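You operate a simulated robot arm through the tools that you are given. There is no shell and no other tool. Be economical: measure what you need, move in short steps, check, and stop when the job is done.

You are at the controls of a simulated robot arm. One attempt, no reset.

## Task
Put things in order on the top of the table. At the end: the yellow rag pad is in the brown bowl basket; the brown bobbin stands where the blue tea tin stood; the brown syrup bottle is on the white saucer; the blue tea tin stands where the yellow rag pad stood; whatever was shut is shut again. Leave all else as you found it, and nothing knocked over.
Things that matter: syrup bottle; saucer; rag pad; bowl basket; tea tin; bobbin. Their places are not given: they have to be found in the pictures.

The check looks at the end state, three seconds after you hand in, the way a careful person would. Anything else that was tipped, shoved, dropped, spilled or broken makes it a failure.

## Robot
A 6-joint arm with a two-finger parallel gripper, fixed in place. Base frame: the origin is at the foot of the arm, x ahead of it, y to its left, z up; the work surface is at about z = 0. Lengths are in mm, angles in degrees, forces in N, time in s.
With the tool pointing down near the work surface it reaches from about 140 to 580 mm from the base axis. Its first joint turns from -66.0 to 66.0 degrees. Payload 2.1 kg.
The tool frame sits at the grasp point between the pads (the TCP): z along the fingers, y along the line on which they close. The tips reach 30 mm beyond it. The gripper opens to 94 mm. The fingers are 28 mm wide and 10 mm thick; the gripper's body (50 by 96 mm) begins 55 mm behind the TCP.
Orientation is told as [roll, pitch, yaw] about the base's x, y, z axes, in that order, counted from this pose: with the fingers straight down and closing along the base's y, the tool's x points along the base's -x, its y along +y and its z along -z.

## Interface
- The arm moves only by the tool arm_command. Its argument "plan" is one flat list of numbers, 7 for each row, row after row: the gripper command, from -1 (shut) to 1 (fully open), values between in proportion, then the shift along the base's x, y, z in units of 50 mm (1.0 is 50 mm), then the turn, a rotation vector about the base's x, y, z in units of 8 degrees (1.0 is 8 degrees). In form: [grip, x, y, z, wx, wy, wz, grip, x, y, z, wx, wy, wz, ...]. A call has 1 to 20 rows; each row shifts and turns the commanded pose from where the row before left it. A call with a number of a shift or a turn outside -1 to 1 is refused whole. A row lasts 0.2 s, in which the tool goes at most 50 mm and 8.6 degrees; a call with a longer step from one row to the next is refused whole, and so is a gripper value outside its range. Where a pose cannot be reached the arm comes as near as it can. A force on the tool above 40 N (or 10 N above the force at the start of the call, whichever is more), or a blocked arm, ends the call early, and 0.2 s more pass. The fingers move at their own pace (about 72 mm/s each) and stop on an object; they squeeze with about 26 N. The grip force told is the motor's: it shows also when the fingers shut on nothing. Time passes only in rows, and 0.2 s behind the last, so rows that do not move let the fingers close. The reply holds the time, the measured pose of the TCP, the force on the tool along the base axes, the opening and the grip force, in the units named above and with some noise.
- Cameras (640 x 400 px; columns grow to the right, rows downward): "scene" is fixed at [57.8, -383.3, 471.6]; the picture's right is [0.69, -0.72, 0.00], its down [-0.50, -0.48, -0.72] and it looks along [0.52, 0.50, -0.70] (base axes); focal length 263 px, centre (320, 200). "wrist" rides on the gripper at [-37, 0, -58] in the tool frame; the picture's right is [0.00, -1.00, 0.00], its down [0.97, 0.00, -0.24] and it looks along [0.24, 0.00, 0.97] (tool axes); focal length 218 px, centre (320, 200).
- get_image(camera): a new picture of that camera. The clock stands still meanwhile.
- locate(camera, pixels): there is no depth. For up to 12 entries [column, row, z] of the newest picture of that camera ("zoom" is the newest enlarged one), the place [x, y] in the base frame at which the ray of that pixel passes the height z, good to about 2 mm. The clock stands still meanwhile.
- zoom(camera, box): a new picture of the part [left, top, right, bottom] of that camera's present view, enlarged. The clock stands still meanwhile.
- finish_job(): hands the job in; it is judged then, once.

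Work in short steps. Measure before you move; look again where a grasp or a placing could have gone wrong, and mend it. You have 80 turns and 46 pictures in all, those below and enlarged ones among them. Open the gripper and draw the arm clear of the work before you hand the job in, unless the task says otherwise; then end with one line.

The tools are called by a JSON object that holds its "name" and its "arguments". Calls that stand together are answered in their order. arm_command: Moves the arm, as the interface text tells. Its arguments: {"type":"object","properties":{"plan":{"type":"array"}},"required":["plan"]} The other tools are called the same way: get_image (camera) takes a picture; locate (camera, pixels) gives the place at which the rays of pixels pass given heights; zoom (camera, box) takes an enlarged picture of a part of a camera's view; finish_job () hands the job in.

At the start:

```text
t: 0.0
tool_pos: [274.0, -78.8, 253.7]
tcp_rot: [0.1, -0.2, 0.1]
force: [0.4, -0.4, -0.1]
grip_width: 93.9
grasp_force: 0.1
```

scene: 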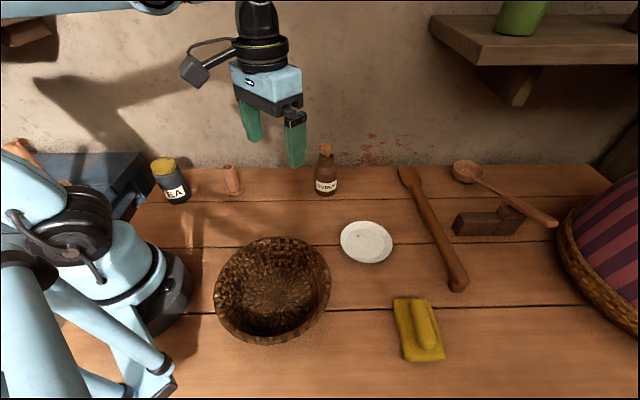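
wrist: 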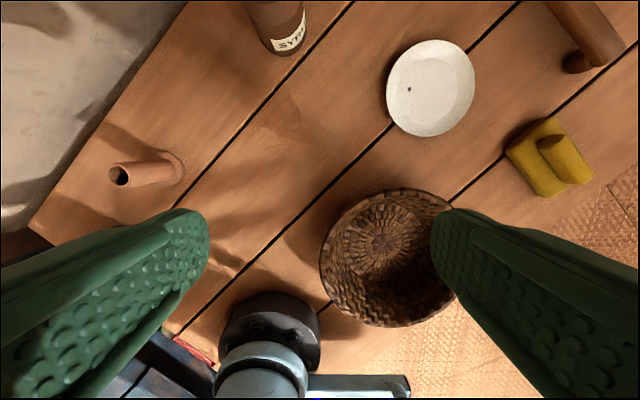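

The scene shows the tin at (172,182), bobbin (232,180), bottle (326,172), saucer (367,242), rag (420,328) and basket (272,290). I enlarge these areas and locate the base points first.

{"name": "zoom", "arguments": {"camera": "scene", "box": [130, 130, 370, 280]}}

{"name": "locate", "arguments": {"camera": "scene", "pixels": [[178, 202, 0], [162, 165, 60], [233, 193, 0], [229, 167, 30], [327, 195, 0], [326, 150, 70], [366, 243, 5], [272, 300, 0], [272, 290, 50], [425, 359, 0], [420, 328, 15], [402, 299, 15]]}}

{"name": "zoom", "arguments": {"camera": "scene", "box": [330, 210, 490, 370]}}

```text
2.67 times, centred on (250, 205) of scene
```

zoom: 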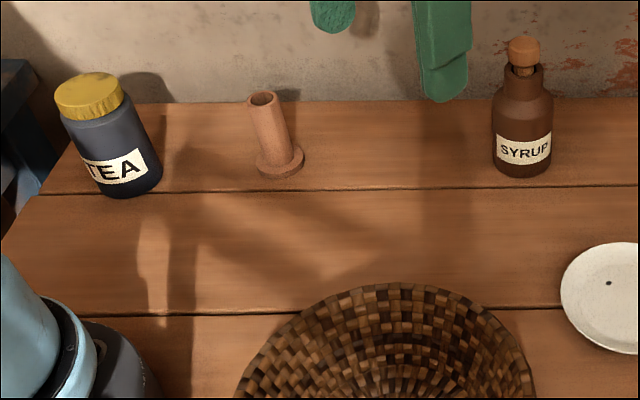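

```text
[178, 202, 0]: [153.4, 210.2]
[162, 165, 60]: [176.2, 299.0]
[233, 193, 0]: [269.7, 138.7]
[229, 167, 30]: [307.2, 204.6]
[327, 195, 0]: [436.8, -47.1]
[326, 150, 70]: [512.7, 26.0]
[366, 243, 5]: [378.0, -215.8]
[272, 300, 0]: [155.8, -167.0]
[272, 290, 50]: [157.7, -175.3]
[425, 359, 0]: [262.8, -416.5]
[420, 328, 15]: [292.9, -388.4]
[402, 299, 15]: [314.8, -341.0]
```

```text
2.50 times, centred on (410, 290) of scene
```

zoom: 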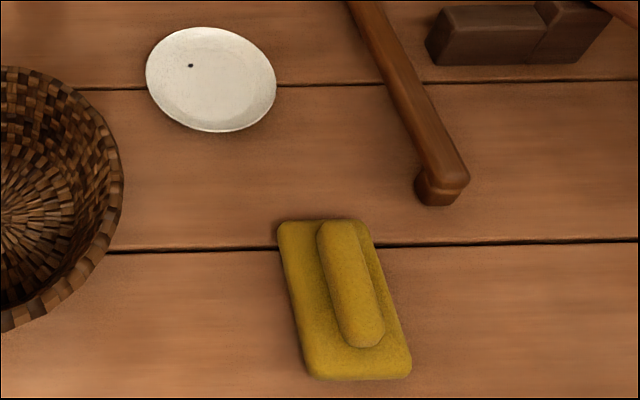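

I refine base centres and heights by testing top pixels at several heights.

{"name": "locate", "arguments": {"camera": "scene", "pixels": [[178.8, 198, 0], [163, 164.5, 60], [163, 164.5, 80], [163, 164.5, 100], [234.6, 191.5, 0], [228.6, 166.75, 50], [228.6, 166.75, 70], [325.7, 192, 0], [326.5, 146.5, 80], [326.5, 146.5, 100], [326.5, 146.5, 120], [326.5, 146.5, 140]]}}

{"name": "locate", "arguments": {"camera": "scene", "pixels": [[400, 299.5, 10], [418, 299, 10], [432, 359, 5], [407, 360, 5], [413, 299, 25], [425, 348, 25], [341, 240, 10], [393, 248, 10], [367, 221, 10], [365, 262.5, 10], [444, 354, 10], [377.6, 236.5, 0]]}}

{"name": "locate", "arguments": {"camera": "scene", "pixels": [[215, 293, 60], [330, 280, 60], [272, 237, 60], [268, 343, 60], [272, 295, 5], [165, 205, 0], [190, 196, 0], [315, 193, 0], [337, 193, 0], [226, 192, 0], [244, 190, 0], [454, 286, 10]]}}

```text
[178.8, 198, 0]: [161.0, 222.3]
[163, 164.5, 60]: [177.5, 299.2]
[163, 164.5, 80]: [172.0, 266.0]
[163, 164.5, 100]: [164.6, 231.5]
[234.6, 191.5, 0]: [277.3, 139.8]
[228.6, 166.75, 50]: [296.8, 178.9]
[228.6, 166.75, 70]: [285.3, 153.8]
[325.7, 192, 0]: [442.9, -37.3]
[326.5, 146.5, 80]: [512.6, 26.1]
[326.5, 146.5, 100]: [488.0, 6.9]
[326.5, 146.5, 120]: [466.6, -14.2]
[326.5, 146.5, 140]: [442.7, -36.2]
```

```text
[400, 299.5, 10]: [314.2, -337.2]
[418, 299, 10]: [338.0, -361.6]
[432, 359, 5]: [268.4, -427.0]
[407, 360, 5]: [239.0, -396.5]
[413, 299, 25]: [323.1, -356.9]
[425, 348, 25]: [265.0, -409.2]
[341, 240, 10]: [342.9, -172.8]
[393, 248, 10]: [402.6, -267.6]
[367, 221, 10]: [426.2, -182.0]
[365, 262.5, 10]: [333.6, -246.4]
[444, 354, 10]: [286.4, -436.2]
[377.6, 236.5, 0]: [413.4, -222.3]
```

```text
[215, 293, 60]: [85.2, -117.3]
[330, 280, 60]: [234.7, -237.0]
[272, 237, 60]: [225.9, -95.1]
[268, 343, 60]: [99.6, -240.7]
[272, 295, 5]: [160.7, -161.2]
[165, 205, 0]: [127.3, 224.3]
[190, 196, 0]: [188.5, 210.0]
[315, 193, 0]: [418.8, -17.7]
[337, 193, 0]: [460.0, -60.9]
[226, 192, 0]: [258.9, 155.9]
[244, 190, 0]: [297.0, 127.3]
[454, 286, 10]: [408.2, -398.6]
```

Estimates: tin (161,223) about 105 tall; bobbin (278,141) about 80 tall; bottle (443,-37) about 140 tall; saucer (378,-215); basket (160,-168); rag about (288,-385). I move over the rag at height to see it from above.

{"name": "arm_command", "arguments": {"plan": [1, 0, -0.875, 0, 0, 0, 0, 1, 0, -0.875, 0, 0, 0, 0, 1, 0, -0.875, 0, 0, 0, 0, 1, 0, -0.875, 0, 0, 0, 0, 1, 0, -0.875, 0, 0, 0, 0, 1, 0, -0.875, 0, 0, 0, 0, 1, 0, -0.875, 0, 0, 0, 0, 1, 0.2, 0, -0.8, 0, 0, 0, 1, 0, 0, 0, 0, 0, 0]}}

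{"name": "get_image", "arguments": {"camera": "wrist"}}

```text
t: 2.0
tool_pos: [283.0, -383.5, 216.0]
tcp_rot: [-0.1, -0.1, 0.0]
force: [0.2, -0.3, 0.9]
grip_width: 94.0
grasp_force: 0.1
```

```text
41 pictures are left
```

wrist: 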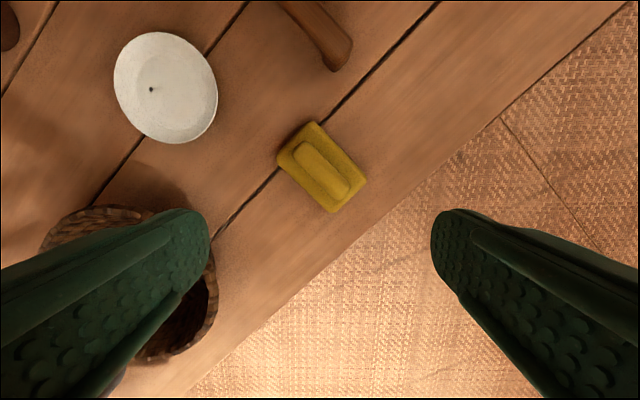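

The rag sits at (322,167) in the wrist picture, with its ridge from about (303,148) to (343,190). I locate its corners, the ridge ends and the saucer.

{"name": "locate", "arguments": {"camera": "wrist", "pixels": [[277, 157, 15], [313, 121, 15], [367, 180, 15], [331, 212, 15], [301, 148, 35], [344, 192, 35], [113, 78, 10], [217, 100, 10], [155, 32, 10], [178, 143, 10], [165, 90, 3]]}}

{"name": "zoom", "arguments": {"camera": "wrist", "box": [260, 100, 388, 228]}}

```text
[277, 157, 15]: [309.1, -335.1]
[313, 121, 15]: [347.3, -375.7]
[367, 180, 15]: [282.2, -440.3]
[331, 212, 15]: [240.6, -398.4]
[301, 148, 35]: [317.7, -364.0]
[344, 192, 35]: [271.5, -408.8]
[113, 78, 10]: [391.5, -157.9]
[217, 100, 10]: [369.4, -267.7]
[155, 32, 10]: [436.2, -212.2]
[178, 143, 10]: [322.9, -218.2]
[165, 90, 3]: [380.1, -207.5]
```

```text
3.12 times, centred on (324, 164) of wrist
```

zoom: 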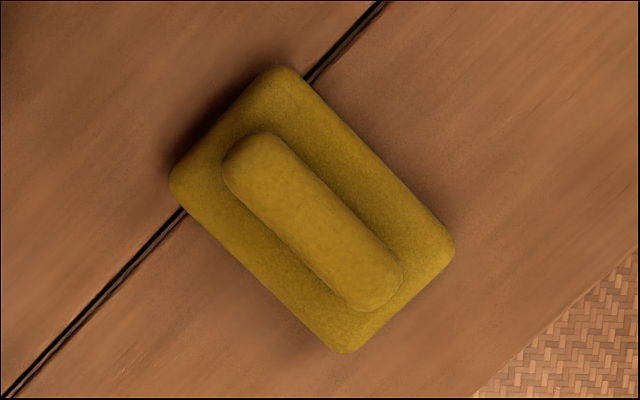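

The rag centre is about (294,-387), its long axis at about 44°, width about 56. I turn the gripper +44.5° so it closes across the rag and come down to a mid height.

{"name": "arm_command", "arguments": {"plan": [1, 0.22, -0.07, 0, 0, 0, 0.93, 1, 0, 0, 0, 0, 0, 0.93, 1, 0, 0, -0.5, 0, 0, 0.93, 1, 0, 0, -0.5, 0, 0, 0.93, 1, 0, 0, -0.5, 0, 0, 0.93, 1, 0, 0, -0.5, 0, 0, 0.92, 1, 0, 0, 0, 0, 0, 0]}}

{"name": "get_image", "arguments": {"camera": "wrist"}}

```text
t: 3.6
tool_pos: [292.9, -386.6, 114.8]
tcp_rot: [0.0, -0.1, 44.8]
force: [-0.2, -0.5, -1.2]
grip_width: 94.2
grasp_force: 0.0
```

```text
39 pictures are left
```

wrist: 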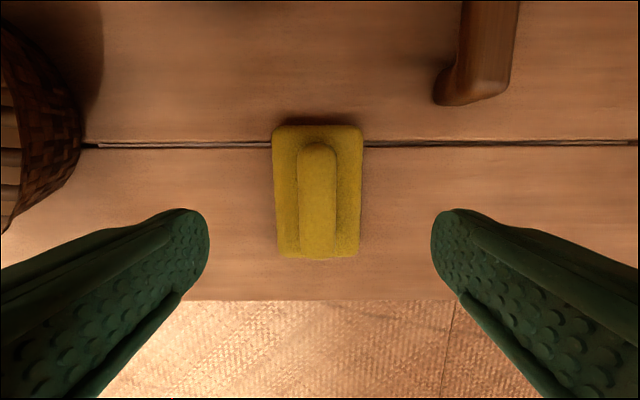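

Aligned: rag columns 273–361, rows 125–258, nearly square to the gripper. I note its exact place and go down to grasp.

{"name": "locate", "arguments": {"camera": "wrist", "pixels": [[273, 130, 12], [361, 130, 12], [280, 256, 12], [359, 256, 12], [317, 192, 12], [318, 192, 0], [317, 148, 35], [318, 255, 35]]}}

{"name": "arm_command", "arguments": {"plan": [1, 0, 0, -0.6, 0, 0, 0, 1, 0, 0, -0.5, 0, 0, 0, 1, 0, 0, -0.4, 0, 0, 0, 1, 0, 0, -0.12, 0, 0, 0, 1, 0, 0, 0, 0, 0, 0]}}

```text
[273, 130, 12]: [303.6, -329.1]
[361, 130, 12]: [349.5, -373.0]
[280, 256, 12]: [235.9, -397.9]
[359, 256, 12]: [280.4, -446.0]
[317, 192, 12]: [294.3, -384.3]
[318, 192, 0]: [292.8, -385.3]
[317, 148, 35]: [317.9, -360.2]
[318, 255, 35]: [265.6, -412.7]
```

```text
t: 4.8
tool_pos: [295.1, -388.0, 35.7]
tcp_rot: [0.0, -0.1, 44.5]
force: [-0.7, -0.5, -0.3]
grip_width: 93.9
grasp_force: 0.1
```

At z 35.7 (tips about 6 above the table) the rag lies between the fingers; I shut the gripper, then lift.

{"name": "arm_command", "arguments": {"plan": [-1, 0, 0, 0, 0, 0, 0, -1, 0, 0, 0, 0, 0, 0, -1, 0, 0, 0, 0, 0, 0, -1, 0, 0, 0, 0, 0, 0, -1, 0, 0, 0.4, 0, 0, 0, -1, 0, 0, 0.8, 0, 0, 0, -1, 0, 0, 0.8, 0, 0, 0, -1, 0, 0, 0.8, 0, 0, 0, -1, 0, 0, 0.8, 0, 0, 0, -1, 0, 0, 0, 0, 0, 0]}}

{"name": "get_image", "arguments": {"camera": "wrist"}}

{"name": "get_image", "arguments": {"camera": "scene"}}

```text
t: 7.0
tool_pos: [293.6, -386.9, 213.5]
tcp_rot: [-0.1, -0.1, 44.6]
force: [0.6, -0.9, -0.6]
grip_width: 63.9
grasp_force: 25.1
```

```text
38 pictures are left
```

wrist: 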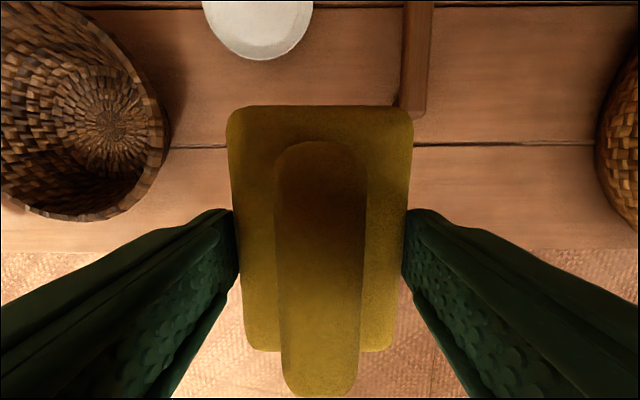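

```text
37 pictures are left
```

scene: 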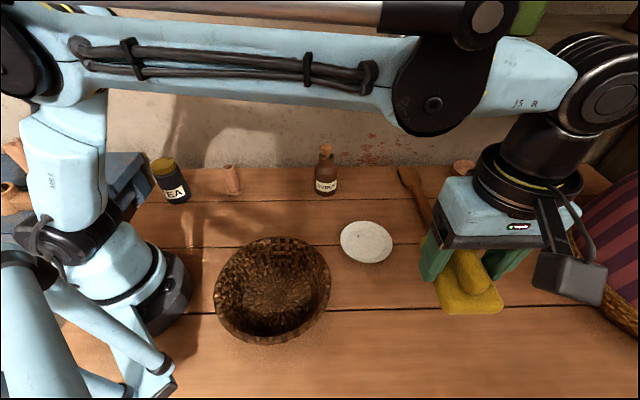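

The rag is held (width 63.9). The basket's floor centre shows at wrist (112,125) and scene (275,290); I locate both to fix the placing point and the rim height.

{"name": "locate", "arguments": {"camera": "wrist", "pixels": [[112, 125, 5], [163, 175, 60], [163, 175, 80], [80, 220, 60], [80, 220, 80], [70, 8, 60], [70, 8, 80]]}}

{"name": "locate", "arguments": {"camera": "scene", "pixels": [[275, 290, 5], [215, 293, 80], [330, 280, 80], [272, 237, 80], [268, 343, 80]]}}

{"name": "zoom", "arguments": {"camera": "scene", "box": [200, 225, 344, 350]}}

```text
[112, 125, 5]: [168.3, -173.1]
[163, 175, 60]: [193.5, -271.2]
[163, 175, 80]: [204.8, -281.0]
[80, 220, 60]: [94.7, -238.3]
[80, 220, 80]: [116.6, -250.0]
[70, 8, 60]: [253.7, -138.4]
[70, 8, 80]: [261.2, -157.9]
```

```text
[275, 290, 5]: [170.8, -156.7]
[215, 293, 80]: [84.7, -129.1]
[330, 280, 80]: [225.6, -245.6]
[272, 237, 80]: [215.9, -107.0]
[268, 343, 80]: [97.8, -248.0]
```

```text
3.20 times, centred on (272, 288) of scene
```

zoom: 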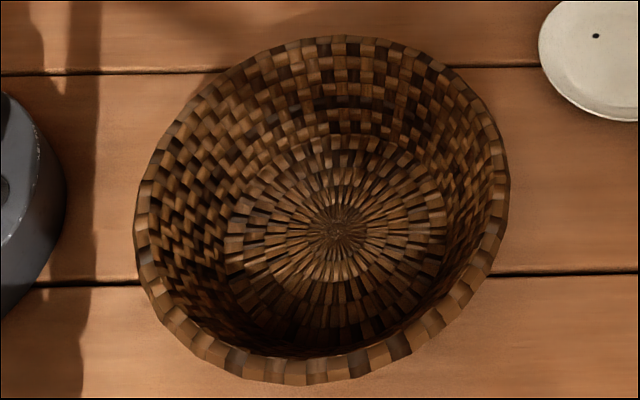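

Floor centre about (166,-171), floor about 128 across, rim about 200 across and 60 high; the rag (92x60) fits. I carry it over the basket at height.

{"name": "arm_command", "arguments": {"plan": [-1, -0.425, 0.72, 0, 0, 0, 0, -1, -0.425, 0.72, 0, 0, 0, 0, -1, -0.425, 0.72, 0, 0, 0, 0, -1, -0.425, 0.72, 0, 0, 0, 0, -1, -0.425, 0.72, 0, 0, 0, 0, -1, -0.425, 0.72, 0, 0, 0, 0, -1, 0, 0, -0.6, 0, 0, 0, -1, 0, 0, 0, 0, 0, 0]}}

{"name": "get_image", "arguments": {"camera": "wrist"}}

{"name": "get_image", "arguments": {"camera": "scene"}}

```text
t: 8.8
tool_pos: [166.5, -171.9, 182.6]
tcp_rot: [0.0, -0.1, 44.6]
force: [0.1, 0.3, -0.4]
grip_width: 63.8
grasp_force: 26.3
```

```text
35 pictures are left
```

wrist: 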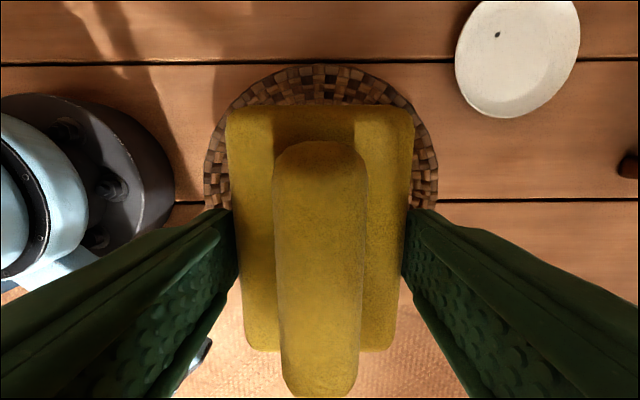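

```text
34 pictures are left
```

scene: 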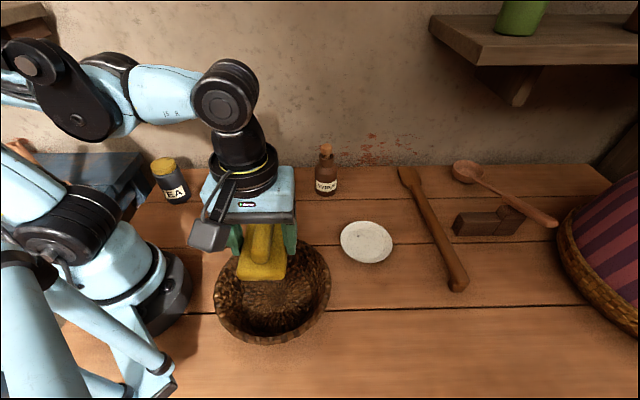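

The rim spans columns 204–438 (centre 321), so I'm laterally centred; I check the far rim point at row 64 for the along-axis centring.

{"name": "locate", "arguments": {"camera": "wrist", "pixels": [[320, 64, 55], [320, 64, 65], [205, 175, 60], [438, 175, 60], [320, 64, 45]]}}

```text
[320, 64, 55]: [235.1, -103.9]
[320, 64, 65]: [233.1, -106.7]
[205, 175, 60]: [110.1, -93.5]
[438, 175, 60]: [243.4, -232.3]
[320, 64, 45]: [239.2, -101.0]
```

Centre checks out at (167,-172). I lower until the rag is just above the basket floor.

{"name": "arm_command", "arguments": {"plan": [-1, 0, 0, -0.7, 0, 0, 0, -1, 0, 0, -0.7, 0, 0, 0, -1, 0, 0, -0.6, 0, 0, 0, -1, 0, 0, -0.4, 0, 0, 0, -1, 0, 0, -0.24, 0, 0, 0, -1, 0, 0, 0, 0, 0, 0]}}

```text
t: 10.2
tool_pos: [167.8, -171.8, 52.2]
tcp_rot: [0.0, -0.1, 44.5]
force: [0.0, 0.5, 0.0]
grip_width: 63.9
grasp_force: 26.1
```

No contact yet at z 52; I creep down a little more, watching the force.

{"name": "arm_command", "arguments": {"plan": [-1, 0, 0, -0.08, 0, 0, 0, -1, 0, 0, -0.06, 0, 0, 0, -1, 0, 0, 0, 0, 0, 0]}}

```text
t: 11.0
tool_pos: [167.7, -172.8, 44.4]
tcp_rot: [-0.1, -0.1, 44.7]
force: [-0.3, 0.3, -0.7]
grip_width: 63.9
grasp_force: 26.0
```

The rag is within a few mm of the floor; I open part-way (about 80 mm) and rise.

{"name": "arm_command", "arguments": {"plan": [0.65, 0, 0, 0, 0, 0, 0, 0.65, 0, 0, 0, 0, 0, 0, 0.65, 0, 0, 0, 0, 0, 0, 0.65, 0, 0, 0.4, 0, 0, 0, 0.65, 0, 0, 0.8, 0, 0, 0, 0.65, 0, 0, 0.8, 0, 0, 0, 0.65, 0, 0, 0.8, 0, 0, 0, 1, 0, 0, 0.8, 0, 0, 0, 1, 0, 0, 0, 0, 0, 0]}}

{"name": "get_image", "arguments": {"camera": "wrist"}}

```text
t: 13.0
tool_pos: [166.1, -168.9, 225.2]
tcp_rot: [0.0, -0.1, 44.5]
force: [0.2, 0.7, 0.0]
grip_width: 94.0
grasp_force: 0.1
```

```text
33 pictures are left
```

wrist: 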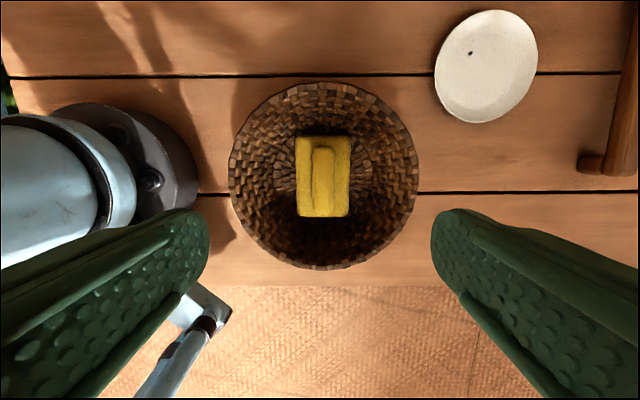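

The rag lies flat in the basket. Now I rise and swing round to the tin, over (180,200).

{"name": "arm_command", "arguments": {"plan": [1, 0.56, 0.73, 0.2, 0, 0, 0, 1, 0.56, 0.73, 0.2, 0, 0, 0, 1, 0.56, 0.73, 0.2, 0, 0, 0, 1, 0, 0.93, 0, 0, 0, 0, 1, 0, 0.93, 0, 0, 0, 0, 1, 0, 0.93, 0, 0, 0, 0, 1, -0.47, 0.8, 0, 0, 0, 0, 1, -0.47, 0.8, 0, 0, 0, 0, 1, -0.47, 0.8, 0, 0, 0, 0, 1, 0, 0, 0, 0, 0, 0]}}

{"name": "get_image", "arguments": {"camera": "wrist"}}

{"name": "get_image", "arguments": {"camera": "scene"}}

```text
t: 15.2
tool_pos: [178.7, 198.2, 252.8]
tcp_rot: [0.0, -0.1, 44.5]
force: [-0.2, 1.0, -0.1]
grip_width: 94.1
grasp_force: 0.0
```

```text
32 pictures are left
```

wrist: 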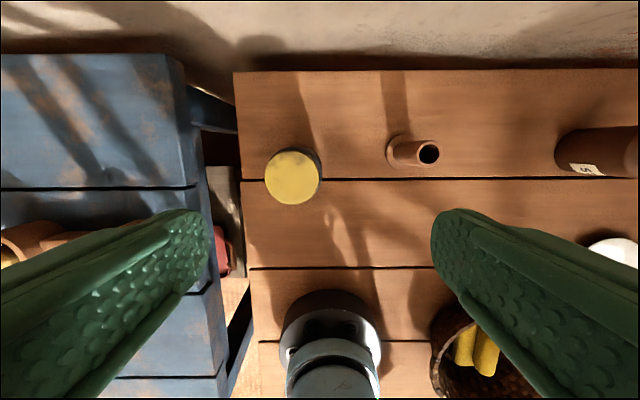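

```text
31 pictures are left
```

scene: 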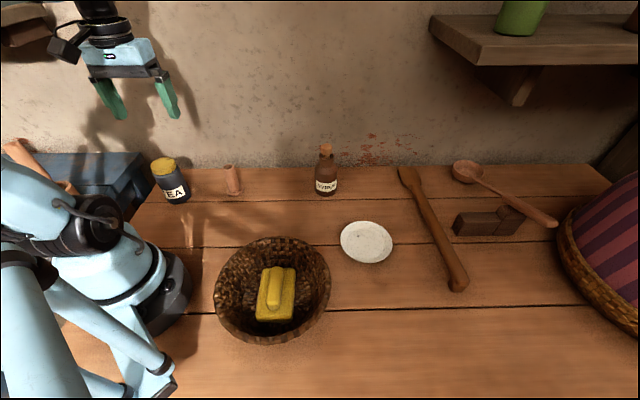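

The tin's lid shows at wrist (292,176), the bobbin's base at (400,150), the bottle's base at (565,150). I locate these at plausible heights.

{"name": "locate", "arguments": {"camera": "wrist", "pixels": [[292, 177, 95], [292, 177, 105], [265, 177, 105], [320, 177, 105], [292, 149, 105], [292, 204, 105], [307, 155, 0], [398, 151, 0], [428, 153, 80], [567, 152, 0], [240, 150, 0]]}}

{"name": "zoom", "arguments": {"camera": "wrist", "box": [240, 110, 460, 247]}}

```text
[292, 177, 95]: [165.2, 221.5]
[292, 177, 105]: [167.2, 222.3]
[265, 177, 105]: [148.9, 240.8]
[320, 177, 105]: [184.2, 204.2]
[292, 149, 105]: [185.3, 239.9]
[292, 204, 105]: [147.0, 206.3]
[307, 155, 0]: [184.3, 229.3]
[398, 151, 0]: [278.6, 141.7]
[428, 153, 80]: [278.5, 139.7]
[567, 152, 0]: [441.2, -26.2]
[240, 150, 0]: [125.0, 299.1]
```

```text
2.91 times, centred on (350, 178) of wrist
```

zoom: 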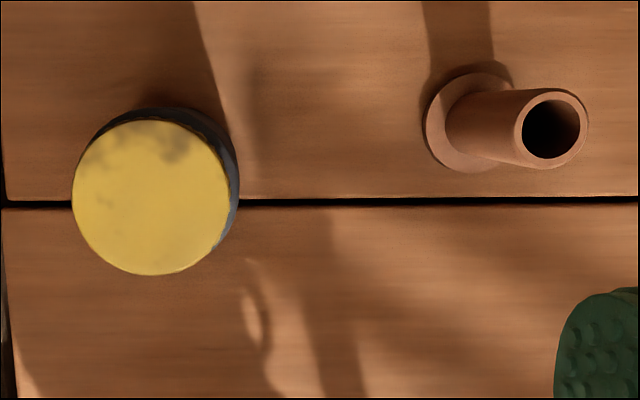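

The tin centre is about (165,222), 51–54 across, about 105 tall. I move over it and down to z≈155 to verify centring.

{"name": "arm_command", "arguments": {"plan": [1, -0.27, 0.48, 0, 0, 0, 0, 1, 0, 0, -0.7, 0, 0, 0, 1, 0, 0, -0.7, 0, 0, 0, 1, 0, 0, -0.5, 0, 0, 0, 1, 0, 0, 0, 0, 0, 0]}}

{"name": "get_image", "arguments": {"camera": "wrist"}}

```text
t: 16.4
tool_pos: [165.7, 219.0, 159.7]
tcp_rot: [0.0, -0.1, 44.5]
force: [0.6, 0.5, 0.4]
grip_width: 94.1
grasp_force: 0.0
```

```text
29 pictures are left
```

wrist: 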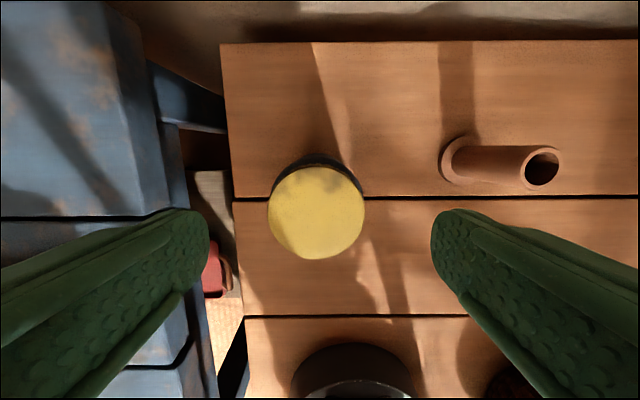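

The lid is at (316,212), well centred. I check its place and the bench edge's, as the left finger comes near that side.

{"name": "locate", "arguments": {"camera": "wrist", "pixels": [[316, 212, 105], [268, 212, 105], [365, 212, 105], [316, 166, 105], [316, 259, 105], [165, 200, 0], [165, 200, 50], [165, 200, 90], [230, 200, 0], [319, 156, 0]]}}

{"name": "locate", "arguments": {"camera": "scene", "pixels": [[145, 160, 50], [145, 160, 0], [145, 160, 90]]}}

```text
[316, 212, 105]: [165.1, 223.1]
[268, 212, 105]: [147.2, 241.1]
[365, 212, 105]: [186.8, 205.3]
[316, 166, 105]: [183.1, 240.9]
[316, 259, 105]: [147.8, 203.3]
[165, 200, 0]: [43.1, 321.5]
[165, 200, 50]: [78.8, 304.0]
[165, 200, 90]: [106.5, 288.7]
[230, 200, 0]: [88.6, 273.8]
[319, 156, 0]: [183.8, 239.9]
```

```text
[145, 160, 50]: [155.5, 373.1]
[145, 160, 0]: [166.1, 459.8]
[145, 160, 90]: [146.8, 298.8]
```

The tin stands at (165.5,222.5); the bench is 90 mm away along the closing axis, fingers reach 57, so it is clear. I descend to z≈64 and grip.

{"name": "arm_command", "arguments": {"plan": [1, 0, 0.06, -0.6, 0, 0, 0, 1, 0, 0, -0.6, 0, 0, 0, 1, 0, 0, -0.5, 0, 0, 0, 1, 0, 0, -0.2, 0, 0, 0, 1, 0, 0, 0, 0, 0, 0, -1, 0, 0, 0, 0, 0, 0, -1, 0, 0, 0, 0, 0, 0, -1, 0, 0, 0, 0, 0, 0, -1, 0, 0, 0, 0, 0, 0]}}

```text
t: 18.4
tool_pos: [167.2, 223.6, 62.9]
tcp_rot: [-0.1, -0.2, 44.5]
force: [0.0, 0.2, 0.7]
grip_width: 57.6
grasp_force: 25.9
```

Gripped (57.6 wide). I lift and carry it at z≈238 by way of (250,0) towards the rag's old place (293,-386).

{"name": "arm_command", "arguments": {"plan": [-1, 0, 0, 0.5, 0, 0, 0, -1, 0, 0, 1.0, 0, 0, 0, -1, 0, 0, 1.0, 0, 0, 0, -1, 0, 0, 1.0, 0, 0, 0, -1, 0.42, -0.715, 0, 0, 0, 0, -1, 0.42, -0.715, 0, 0, 0, 0, -1, 0.42, -0.715, 0, 0, 0, 0, -1, 0.42, -0.715, 0, 0, 0, 0, -1, 0, -0.93, 0, 0, 0, 0, -1, 0, -0.93, 0, 0, 0, 0, -1, 0, -0.93, 0, 0, 0, 0, -1, 0.108, -0.815, 0, 0, 0, 0, -1, 0.108, -0.815, 0, 0, 0, 0, -1, 0.108, -0.815, 0, 0, 0, 0, -1, 0.108, -0.815, 0, 0, 0, 0, -1, 0.108, -0.815, 0, 0, 0, 0, -1, 0.108, -0.815, 0, 0, 0, 0, -1, 0.108, -0.815, 0, 0, 0, 0, -1, 0.108, -0.815, 0, 0, 0, 0, -1, 0, 0, 0, 0, 0, 0]}}

{"name": "get_image", "arguments": {"camera": "scene"}}

```text
t: 22.6
tool_pos: [292.6, -383.9, 240.1]
tcp_rot: [-0.1, -0.1, 44.7]
force: [0.1, 0.2, -1.4]
grip_width: 57.5
grasp_force: 26.2
```

```text
28 pictures are left
```

scene: 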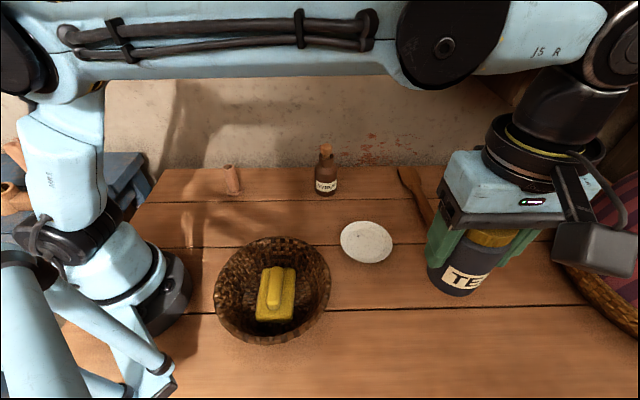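

The tin hangs upright over the spot. I lower it to about 3 mm above the table.

{"name": "arm_command", "arguments": {"plan": [-1, 0, -0.04, -0.9, 0, 0, 0, -1, 0, 0, -0.9, 0, 0, 0, -1, 0, 0, -0.8, 0, 0, 0, -1, 0, 0, -0.5, 0, 0, 0, -1, 0, 0, -0.34, 0, 0, 0, -1, 0, 0, 0, 0, 0, 0]}}

```text
t: 24.0
tool_pos: [294.8, -388.7, 67.9]
tcp_rot: [0.1, -0.1, 44.5]
force: [0.3, 0.3, -1.0]
grip_width: 57.9
grasp_force: 26.7
```

Now at z≈68 by reading; I creep down to touch.

{"name": "arm_command", "arguments": {"plan": [-1, 0, 0, -0.04, 0, 0, 0, -1, 0, 0, -0.03, 0, 0, 0, -1, 0, 0, 0, 0, 0, 0]}}

```text
t: 24.8
tool_pos: [292.9, -387.3, 64.9]
tcp_rot: [0.0, -0.1, 44.5]
force: [0.4, -0.6, -1.7]
grip_width: 57.4
grasp_force: 25.8
```

{"name": "arm_command", "arguments": {"plan": [-1, 0, 0, -0.025, 0, 0, 0, -1, 0, 0, 0, 0, 0, 0]}}

```text
t: 25.4
tool_pos: [294.1, -387.1, 63.6]
tcp_rot: [0.0, -0.2, 44.5]
force: [-1.1, -0.4, 15.5]
grip_width: 57.3
grasp_force: 25.9
```

The vertical force of 15.5 N shows the tin standing on the table. I release it and rise straight up.

{"name": "arm_command", "arguments": {"plan": [1, 0, 0, 0, 0, 0, 0, 1, 0, 0, 0, 0, 0, 0, 1, 0, 0, 0, 0, 0, 0, 1, 0, 0, 0.3, 0, 0, 0, 1, 0, 0, 0.8, 0, 0, 0, 1, 0, 0, 0.9, 0, 0, 0, 1, 0, 0, 0.9, 0, 0, 0, 1, 0, 0, 0.9, 0, 0, 0, 1, 0, 0, 0, 0, 0, 0]}}

{"name": "get_image", "arguments": {"camera": "wrist"}}

```text
t: 27.4
tool_pos: [292.5, -388.4, 255.3]
tcp_rot: [-0.1, -0.1, 44.5]
force: [0.2, 0.2, -0.2]
grip_width: 94.1
grasp_force: 0.1
```

```text
27 pictures are left
```

wrist: 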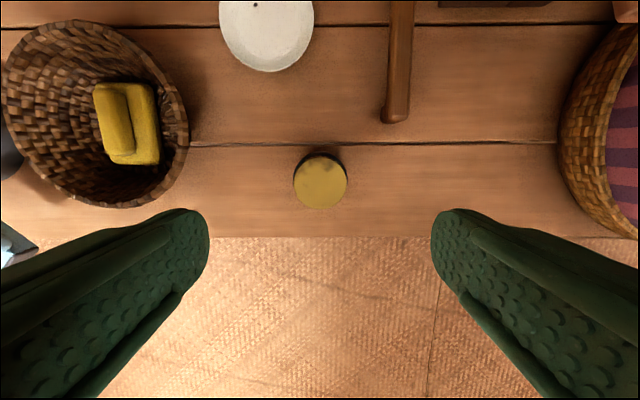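

The tin stands upright at the rag's place (lid at (320,182)). Next I go over the bobbin at (278,141).

{"name": "arm_command", "arguments": {"plan": [1, -0.024, 0.88, 0, 0, 0, 0, 1, -0.024, 0.88, 0, 0, 0, 0, 1, -0.024, 0.88, 0, 0, 0, 0, 1, -0.024, 0.88, 0, 0, 0, 0, 1, -0.024, 0.88, 0, 0, 0, 0, 1, -0.024, 0.88, 0, 0, 0, 0, 1, -0.024, 0.88, 0, 0, 0, 0, 1, -0.024, 0.88, 0, 0, 0, 0, 1, -0.024, 0.88, 0, 0, 0, 0, 1, -0.024, 0.88, 0, 0, 0, 0, 1, -0.024, 0.88, 0, 0, 0, 0, 1, -0.024, 0.88, 0, 0, 0, 0, 1, 0, 0, -0.8, 0, 0, 0, 1, 0, 0, -0.8, 0, 0, 0, 1, 0, 0, 0, 0, 0, 0]}}

{"name": "get_image", "arguments": {"camera": "wrist"}}

```text
t: 30.6
tool_pos: [277.8, 140.5, 173.3]
tcp_rot: [0.0, -0.2, 44.5]
force: [-0.4, -0.1, -0.1]
grip_width: 94.2
grasp_force: 0.0
```

```text
26 pictures are left
```

wrist: 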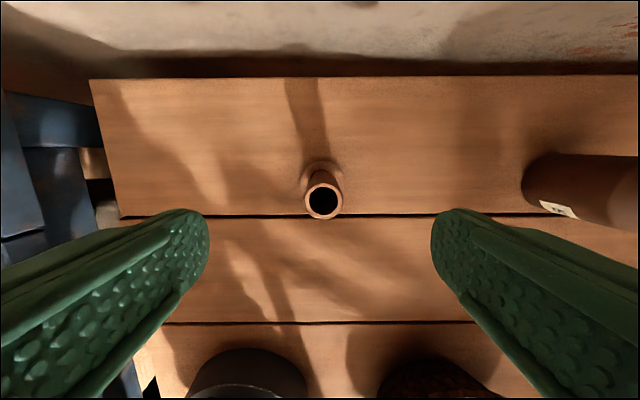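

The bobbin's rim is at (323,201), its flange at (320,175). I locate them to centre the grasp.

{"name": "locate", "arguments": {"camera": "wrist", "pixels": [[323, 201, 75], [323, 201, 80], [304, 201, 78], [342, 201, 78], [320, 178, 3], [300, 175, 3], [340, 175, 3]]}}

{"name": "zoom", "arguments": {"camera": "wrist", "box": [280, 150, 376, 225]}}

```text
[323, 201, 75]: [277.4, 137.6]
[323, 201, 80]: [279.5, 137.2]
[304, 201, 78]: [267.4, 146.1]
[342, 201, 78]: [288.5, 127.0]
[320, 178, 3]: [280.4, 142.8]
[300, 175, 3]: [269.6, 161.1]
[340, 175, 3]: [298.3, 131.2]
```

```text
5.33 times, centred on (328, 188) of wrist
```

zoom: 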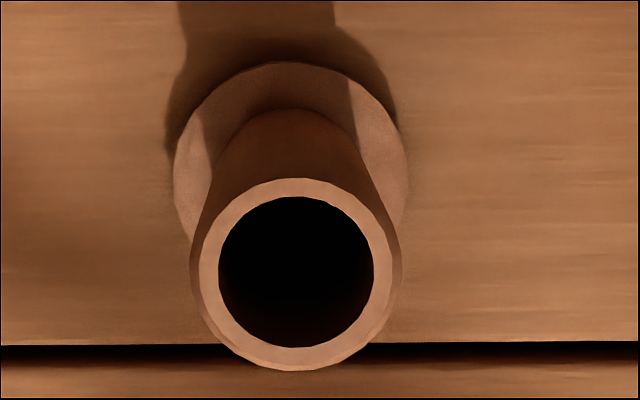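

The bobbin centre is about (278.5,138), stem 27 across. I come down to z≈50 (tips clear of the flange) and grip gently centred.

{"name": "arm_command", "arguments": {"plan": [1, 0.01, -0.05, -0.8, 0, 0, 0, 1, 0, 0, -0.8, 0, 0, 0, 1, 0, 0, -0.6, 0, 0, 0, 1, 0, 0, -0.26, 0, 0, 0, 1, 0, 0, 0, 0, 0, 0, -1, 0, 0, 0, 0, 0, 0, -1, 0, 0, 0, 0, 0, 0, -1, 0, 0, 0, 0, 0, 0, -1, 0, 0, 0, 0, 0, 0, -1, 0, 0, 0, 0, 0, 0]}}

```text
t: 32.8
tool_pos: [279.4, 139.1, 49.8]
tcp_rot: [0.0, -0.1, 44.4]
force: [0.1, 0.1, 0.8]
grip_width: 43.5
grasp_force: 26.1
```

The width reads 43.5 mm, more than the stem's 27, so I look before lifting.

{"name": "zoom", "arguments": {"camera": "scene", "box": [170, 110, 330, 210]}}

{"name": "get_image", "arguments": {"camera": "wrist"}}

```text
4.00 times, centred on (250, 160) of scene
```

zoom: 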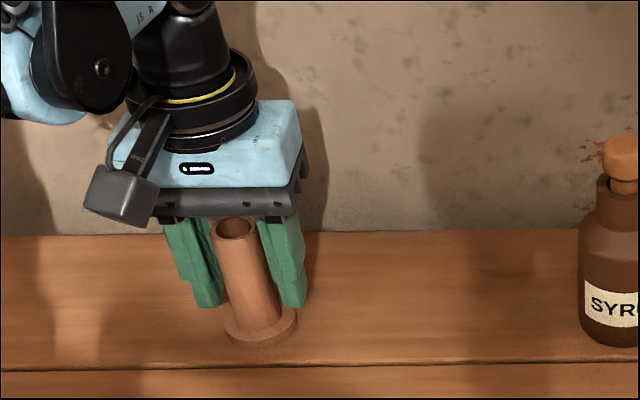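

```text
23 pictures are left
```

wrist: 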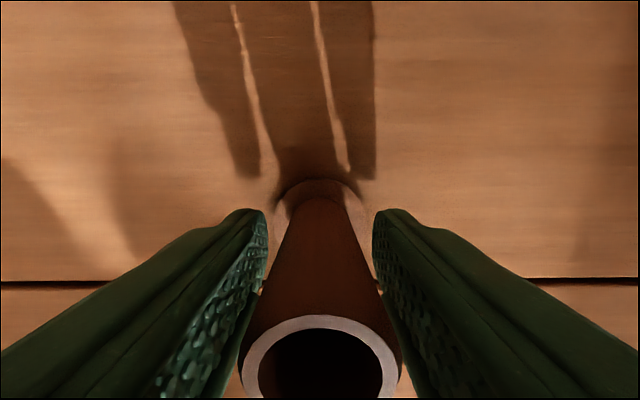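

The fingers seem to hold it upright near the flange. I lift 25 mm as a test and look.

{"name": "arm_command", "arguments": {"plan": [-1, 0, 0, 0.15, 0, 0, 0, -1, 0, 0, 0.35, 0, 0, 0, -1, 0, 0, 0, 0, 0, 0]}}

{"name": "zoom", "arguments": {"camera": "scene", "box": [170, 110, 330, 210]}}

```text
t: 33.6
tool_pos: [280.2, 138.5, 75.5]
tcp_rot: [0.0, -0.1, 44.5]
force: [-0.4, -0.7, -1.2]
grip_width: 43.3
grasp_force: 26.0
```

```text
4.00 times, centred on (250, 160) of scene
```

zoom: 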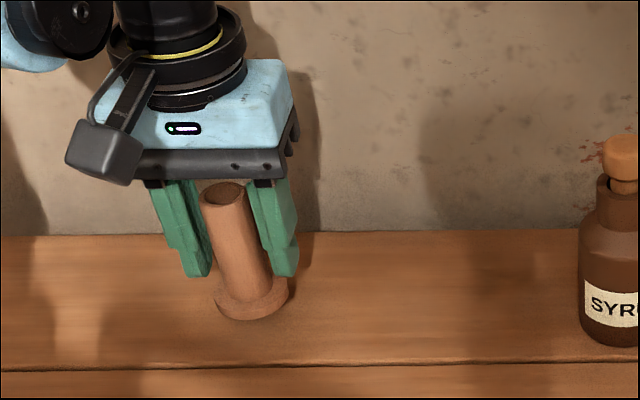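

It lifted cleanly and upright. I raise it a bit more and carry it to the tin's old place (165.5,222.5).

{"name": "arm_command", "arguments": {"plan": [-1, 0, 0, 0.8, 0, 0, 0, -1, -0.57, 0.418, 0, 0, 0, 0, -1, -0.57, 0.418, 0, 0, 0, 0, -1, -0.57, 0.418, 0, 0, 0, 0, -1, -0.57, 0.418, 0, 0, 0, 0, -1, 0, 0, -0.6, 0, 0, 0, -1, 0, 0, -0.5, 0, 0, 0, -1, 0, 0, 0, 0, 0, 0]}}

{"name": "zoom", "arguments": {"camera": "scene", "box": [110, 110, 270, 210]}}

```text
t: 35.4
tool_pos: [166.7, 220.6, 58.9]
tcp_rot: [0.0, -0.1, 44.4]
force: [-0.3, 0.5, -0.5]
grip_width: 42.8
grasp_force: 26.3
```

```text
4.00 times, centred on (190, 160) of scene
```

zoom: 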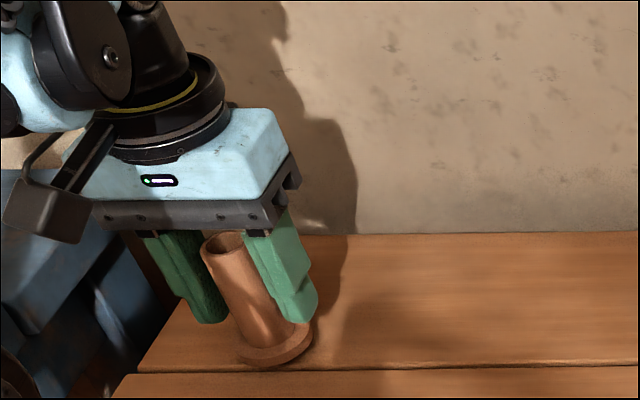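

The bobbin hangs a few mm above the table at the spot. I creep down until contact.

{"name": "arm_command", "arguments": {"plan": [-1, -0.01, 0.03, -0.06, 0, 0, 0, -1, 0, 0, -0.05, 0, 0, 0, -1, 0, 0, 0, 0, 0, 0]}}

```text
t: 36.2
tool_pos: [165.5, 223.3, 53.9]
tcp_rot: [0.1, -0.1, 44.5]
force: [0.1, 0.1, 0.1]
grip_width: 42.5
grasp_force: 26.1
```

{"name": "arm_command", "arguments": {"plan": [-1, 0, 0, -0.03, 0, 0, 0, -1, 0, 0, -0.03, 0, 0, 0, -1, 0, 0, 0, 0, 0, 0]}}

```text
t: 37.0
tool_pos: [166.3, 223.4, 50.6]
tcp_rot: [0.0, -0.1, 44.6]
force: [-0.5, -0.6, 3.0]
grip_width: 42.1
grasp_force: 26.4
```

A first touch of 3 N shows; one more mm to be sure.

{"name": "arm_command", "arguments": {"plan": [-1, 0, 0, -0.02, 0, 0, 0, -1, 0, 0, 0, 0, 0, 0]}}

```text
t: 37.6
tool_pos: [166.6, 223.6, 49.9]
tcp_rot: [0.0, -0.1, 44.7]
force: [0.0, -2.9, 5.2]
grip_width: 41.6
grasp_force: 25.6
```

Contact with the table holds; I open and rise straight up, then look.

{"name": "arm_command", "arguments": {"plan": [1, 0, 0, 0, 0, 0, 0, 1, 0, 0, 0, 0, 0, 0, 1, 0, 0, 0, 0, 0, 0, 1, 0, 0, 0.3, 0, 0, 0, 1, 0, 0, 0.8, 0, 0, 0, 1, 0, 0, 0.9, 0, 0, 0, 1, 0, 0, 0.9, 0, 0, 0, 1, 0, 0, 0.9, 0, 0, 0, 1, 0, 0, 0, 0, 0, 0]}}

{"name": "get_image", "arguments": {"camera": "wrist"}}

{"name": "get_image", "arguments": {"camera": "scene"}}

```text
t: 39.6
tool_pos: [165.0, 224.1, 240.4]
tcp_rot: [-0.1, -0.1, 44.5]
force: [-0.4, 0.0, -0.4]
grip_width: 94.0
grasp_force: 0.1
```

```text
20 pictures are left
```

wrist: 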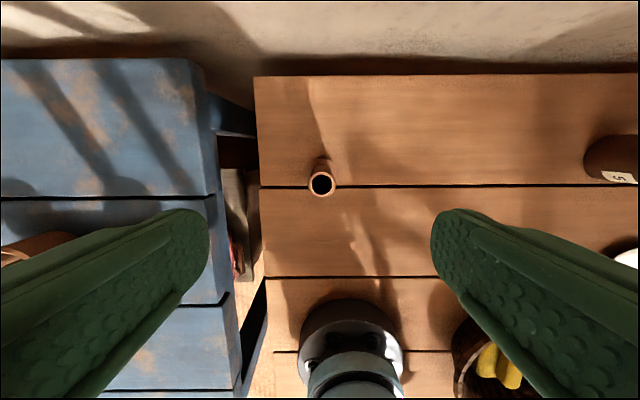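

```text
19 pictures are left
```

scene: 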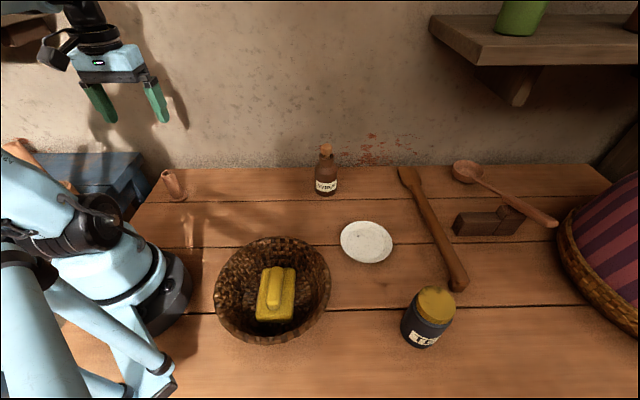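

The bobbin stands upright, base at scene (177,197). I compare with the tin's old base position.

{"name": "locate", "arguments": {"camera": "scene", "pixels": [[177, 197, 3], [433, 336, 0], [325.7, 192, 0]]}}

{"name": "locate", "arguments": {"camera": "wrist", "pixels": [[321, 183, 80], [319, 170, 3], [590, 150, 0]]}}

{"name": "zoom", "arguments": {"camera": "wrist", "box": [280, 150, 360, 200]}}

```text
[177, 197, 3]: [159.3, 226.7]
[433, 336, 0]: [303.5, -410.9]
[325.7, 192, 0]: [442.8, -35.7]
```

```text
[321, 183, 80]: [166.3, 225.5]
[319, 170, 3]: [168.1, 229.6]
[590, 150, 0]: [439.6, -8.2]
```

```text
8.00 times, centred on (320, 175) of wrist
```

zoom: 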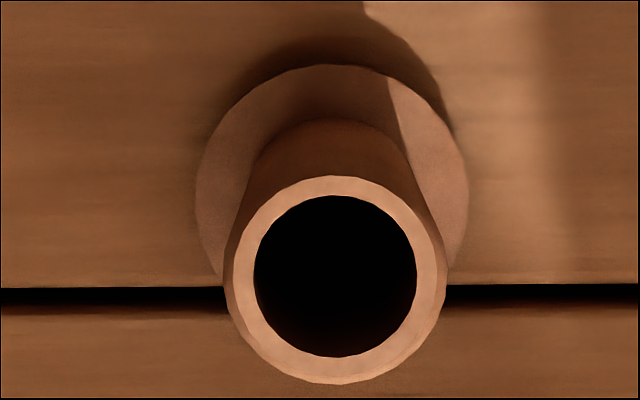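

The bobbin's base is within about 2 mm of the tin's old place. Now over to the bottle at about (443,-37), staying high.

{"name": "arm_command", "arguments": {"plan": [1, 0.68, -0.65, 0, 0, 0, 0, 1, 0.68, -0.65, 0, 0, 0, 0, 1, 0.68, -0.65, 0, 0, 0, 0, 1, 0.68, -0.65, 0, 0, 0, 0, 1, 0.68, -0.65, 0, 0, 0, 0, 1, 0.68, -0.65, 0, 0, 0, 0, 1, 0.68, -0.65, 0, 0, 0, 0, 1, 0.68, -0.65, 0, 0, 0, 0, 1, 0, 0, 0, 0, 0, 0]}}

{"name": "get_image", "arguments": {"camera": "wrist"}}

```text
t: 41.6
tool_pos: [437.3, -37.3, 240.6]
tcp_rot: [0.0, -0.1, 44.5]
force: [-0.3, -0.3, 0.5]
grip_width: 94.1
grasp_force: 0.0
```

```text
17 pictures are left
```

wrist: 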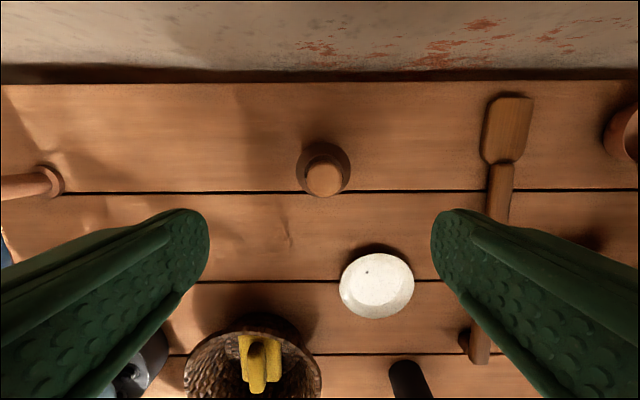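

The bottle shows at (323,170) with the stopper top at (325,178); the saucer at (377,286). I zoom and locate both.

{"name": "zoom", "arguments": {"camera": "wrist", "box": [270, 120, 430, 330]}}

{"name": "locate", "arguments": {"camera": "wrist", "pixels": [[325, 178, 135], [325, 178, 140], [296, 168, 80], [351, 168, 80], [323, 143, 60], [340, 285, 8], [415, 285, 8], [377, 255, 8], [377, 319, 8], [377, 290, 3], [322, 141, 0]]}}

{"name": "zoom", "arguments": {"camera": "scene", "box": [280, 130, 410, 270]}}

```text
1.90 times, centred on (350, 225) of wrist
```

zoom: 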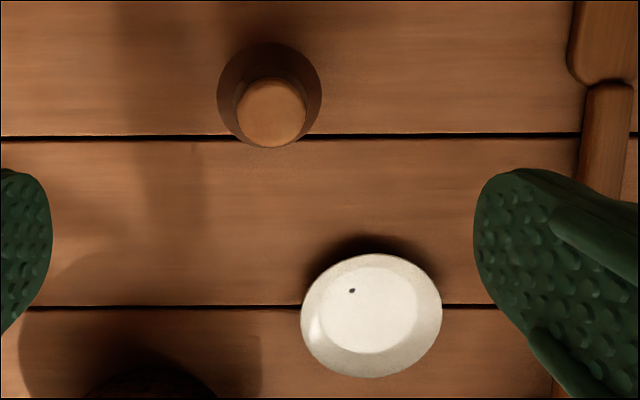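

```text
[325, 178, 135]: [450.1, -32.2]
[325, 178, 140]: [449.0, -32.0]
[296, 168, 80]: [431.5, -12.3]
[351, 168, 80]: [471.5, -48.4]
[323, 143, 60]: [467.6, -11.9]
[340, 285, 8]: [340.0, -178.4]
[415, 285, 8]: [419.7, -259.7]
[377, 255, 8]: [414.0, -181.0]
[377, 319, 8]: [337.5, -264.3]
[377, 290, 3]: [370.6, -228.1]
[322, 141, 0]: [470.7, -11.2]
```

```text
2.86 times, centred on (345, 200) of scene
```

zoom: 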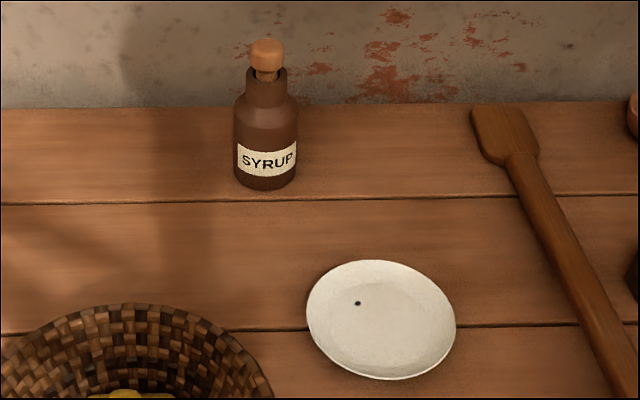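

The bottle centre is about (449,-32), about 135–140 tall, body about 54 across up to z≈75. I centre above it and lower to z≈180 for a check.

{"name": "arm_command", "arguments": {"plan": [1, 0.22, 0.1, -0.6, 0, 0, 0, 1, 0, 0, -0.6, 0, 0, 0, 1, 0, 0, 0, 0, 0, 0]}}

{"name": "get_image", "arguments": {"camera": "wrist"}}

```text
t: 42.4
tool_pos: [450.3, -33.2, 180.4]
tcp_rot: [0.1, -0.1, 44.6]
force: [0.8, 0.4, 0.1]
grip_width: 93.9
grasp_force: 0.1
```

```text
14 pictures are left
```

wrist: 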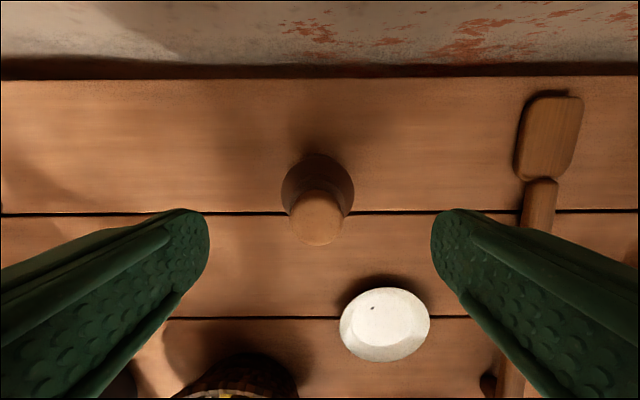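

Laterally centred (body columns 281–354). I check the position along the other axis and refine the saucer as well.

{"name": "locate", "arguments": {"camera": "wrist", "pixels": [[318, 219, 135], [317, 188, 75], [317, 152, 60], [317, 152, 30], [340, 325, 10], [430, 325, 10], [386, 289, 10], [386, 362, 10], [386, 317, 4]]}}

{"name": "arm_command", "arguments": {"plan": [1, 0, 0, -0.7, 0, 0, 0, 1, 0, 0, -0.7, 0, 0, 0, 1, 0, 0, -0.3, 0, 0, 0, 1, 0, 0, -0.12, 0, 0, 0, 1, 0, 0, 0, 0, 0, 0]}}

```text
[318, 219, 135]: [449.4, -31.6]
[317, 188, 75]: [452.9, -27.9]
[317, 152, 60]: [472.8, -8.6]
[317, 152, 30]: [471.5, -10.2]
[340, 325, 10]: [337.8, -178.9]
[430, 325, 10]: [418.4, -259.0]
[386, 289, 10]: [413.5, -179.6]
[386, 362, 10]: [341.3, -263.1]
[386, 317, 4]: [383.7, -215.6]
```

```text
t: 43.6
tool_pos: [449.6, -30.4, 89.3]
tcp_rot: [0.1, -0.1, 44.5]
force: [-0.3, 0.4, 0.0]
grip_width: 94.0
grasp_force: 0.1
```

At z≈89 with no contact; I go 3 mm lower and close on the body.

{"name": "arm_command", "arguments": {"plan": [1, 0, 0, -0.06, 0, 0, 0, 1, 0, 0, 0, 0, 0, 0, -1, 0, 0, 0, 0, 0, 0, -1, 0, 0, 0, 0, 0, 0, -1, 0, 0, 0, 0, 0, 0, -1, 0, 0, 0, 0, 0, 0]}}

{"name": "zoom", "arguments": {"camera": "scene", "box": [260, 90, 420, 210]}}

```text
t: 45.0
tool_pos: [448.7, -30.4, 86.4]
tcp_rot: [0.0, 0.0, 44.5]
force: [0.2, -0.2, 0.0]
grip_width: 57.0
grasp_force: 26.3
```

```text
3.33 times, centred on (340, 150) of scene
```

zoom: 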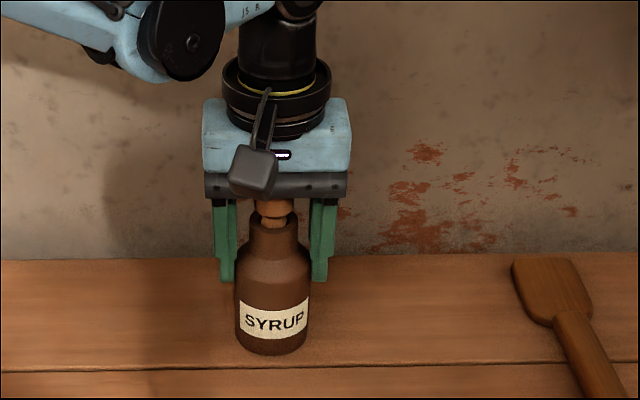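

Gripped at 57.0 mm on the body. I lift about 55 mm and carry it over the saucer centre, about (378,-219).

{"name": "arm_command", "arguments": {"plan": [-1, 0, 0, 0.2, 0, 0, 0, -1, 0, 0, 0.5, 0, 0, 0, -1, 0, 0, 0.4, 0, 0, 0, -1, -0.142, -0.375, 0, 0, 0, 0, -1, -0.284, -0.75, 0, 0, 0, 0, -1, -0.284, -0.75, 0, 0, 0, 0, -1, -0.284, -0.75, 0, 0, 0, 0, -1, -0.284, -0.75, 0, 0, 0, 0, -1, -0.142, -0.375, 0, 0, 0, 0, -1, 0, 0, 0, 0, 0, 0]}}

{"name": "get_image", "arguments": {"camera": "scene"}}

{"name": "get_image", "arguments": {"camera": "wrist"}}

```text
t: 47.2
tool_pos: [377.5, -220.2, 142.3]
tcp_rot: [0.0, -0.1, 44.6]
force: [0.0, 0.0, -1.2]
grip_width: 56.8
grasp_force: 25.9
```

```text
12 pictures are left
```

scene: 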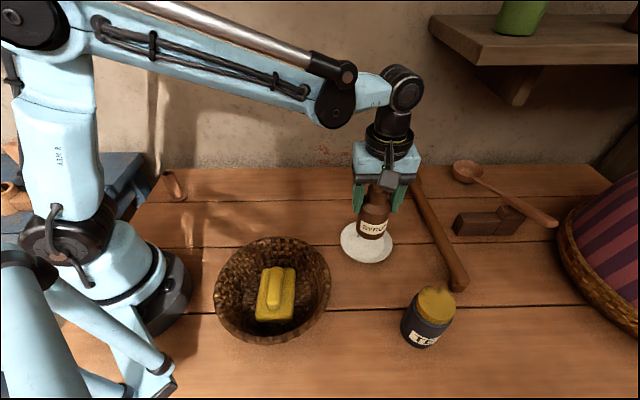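

```text
11 pictures are left
```

wrist: 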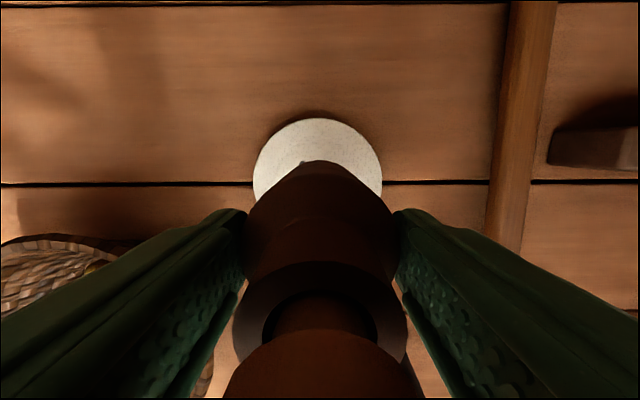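

The saucer's edge spans columns 253–382, top at row 119. I locate these to refine its centre.

{"name": "locate", "arguments": {"camera": "wrist", "pixels": [[253, 183, 10], [382, 183, 10], [318, 119, 10]]}}

```text
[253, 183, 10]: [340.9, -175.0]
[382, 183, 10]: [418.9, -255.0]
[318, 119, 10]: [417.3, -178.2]
```

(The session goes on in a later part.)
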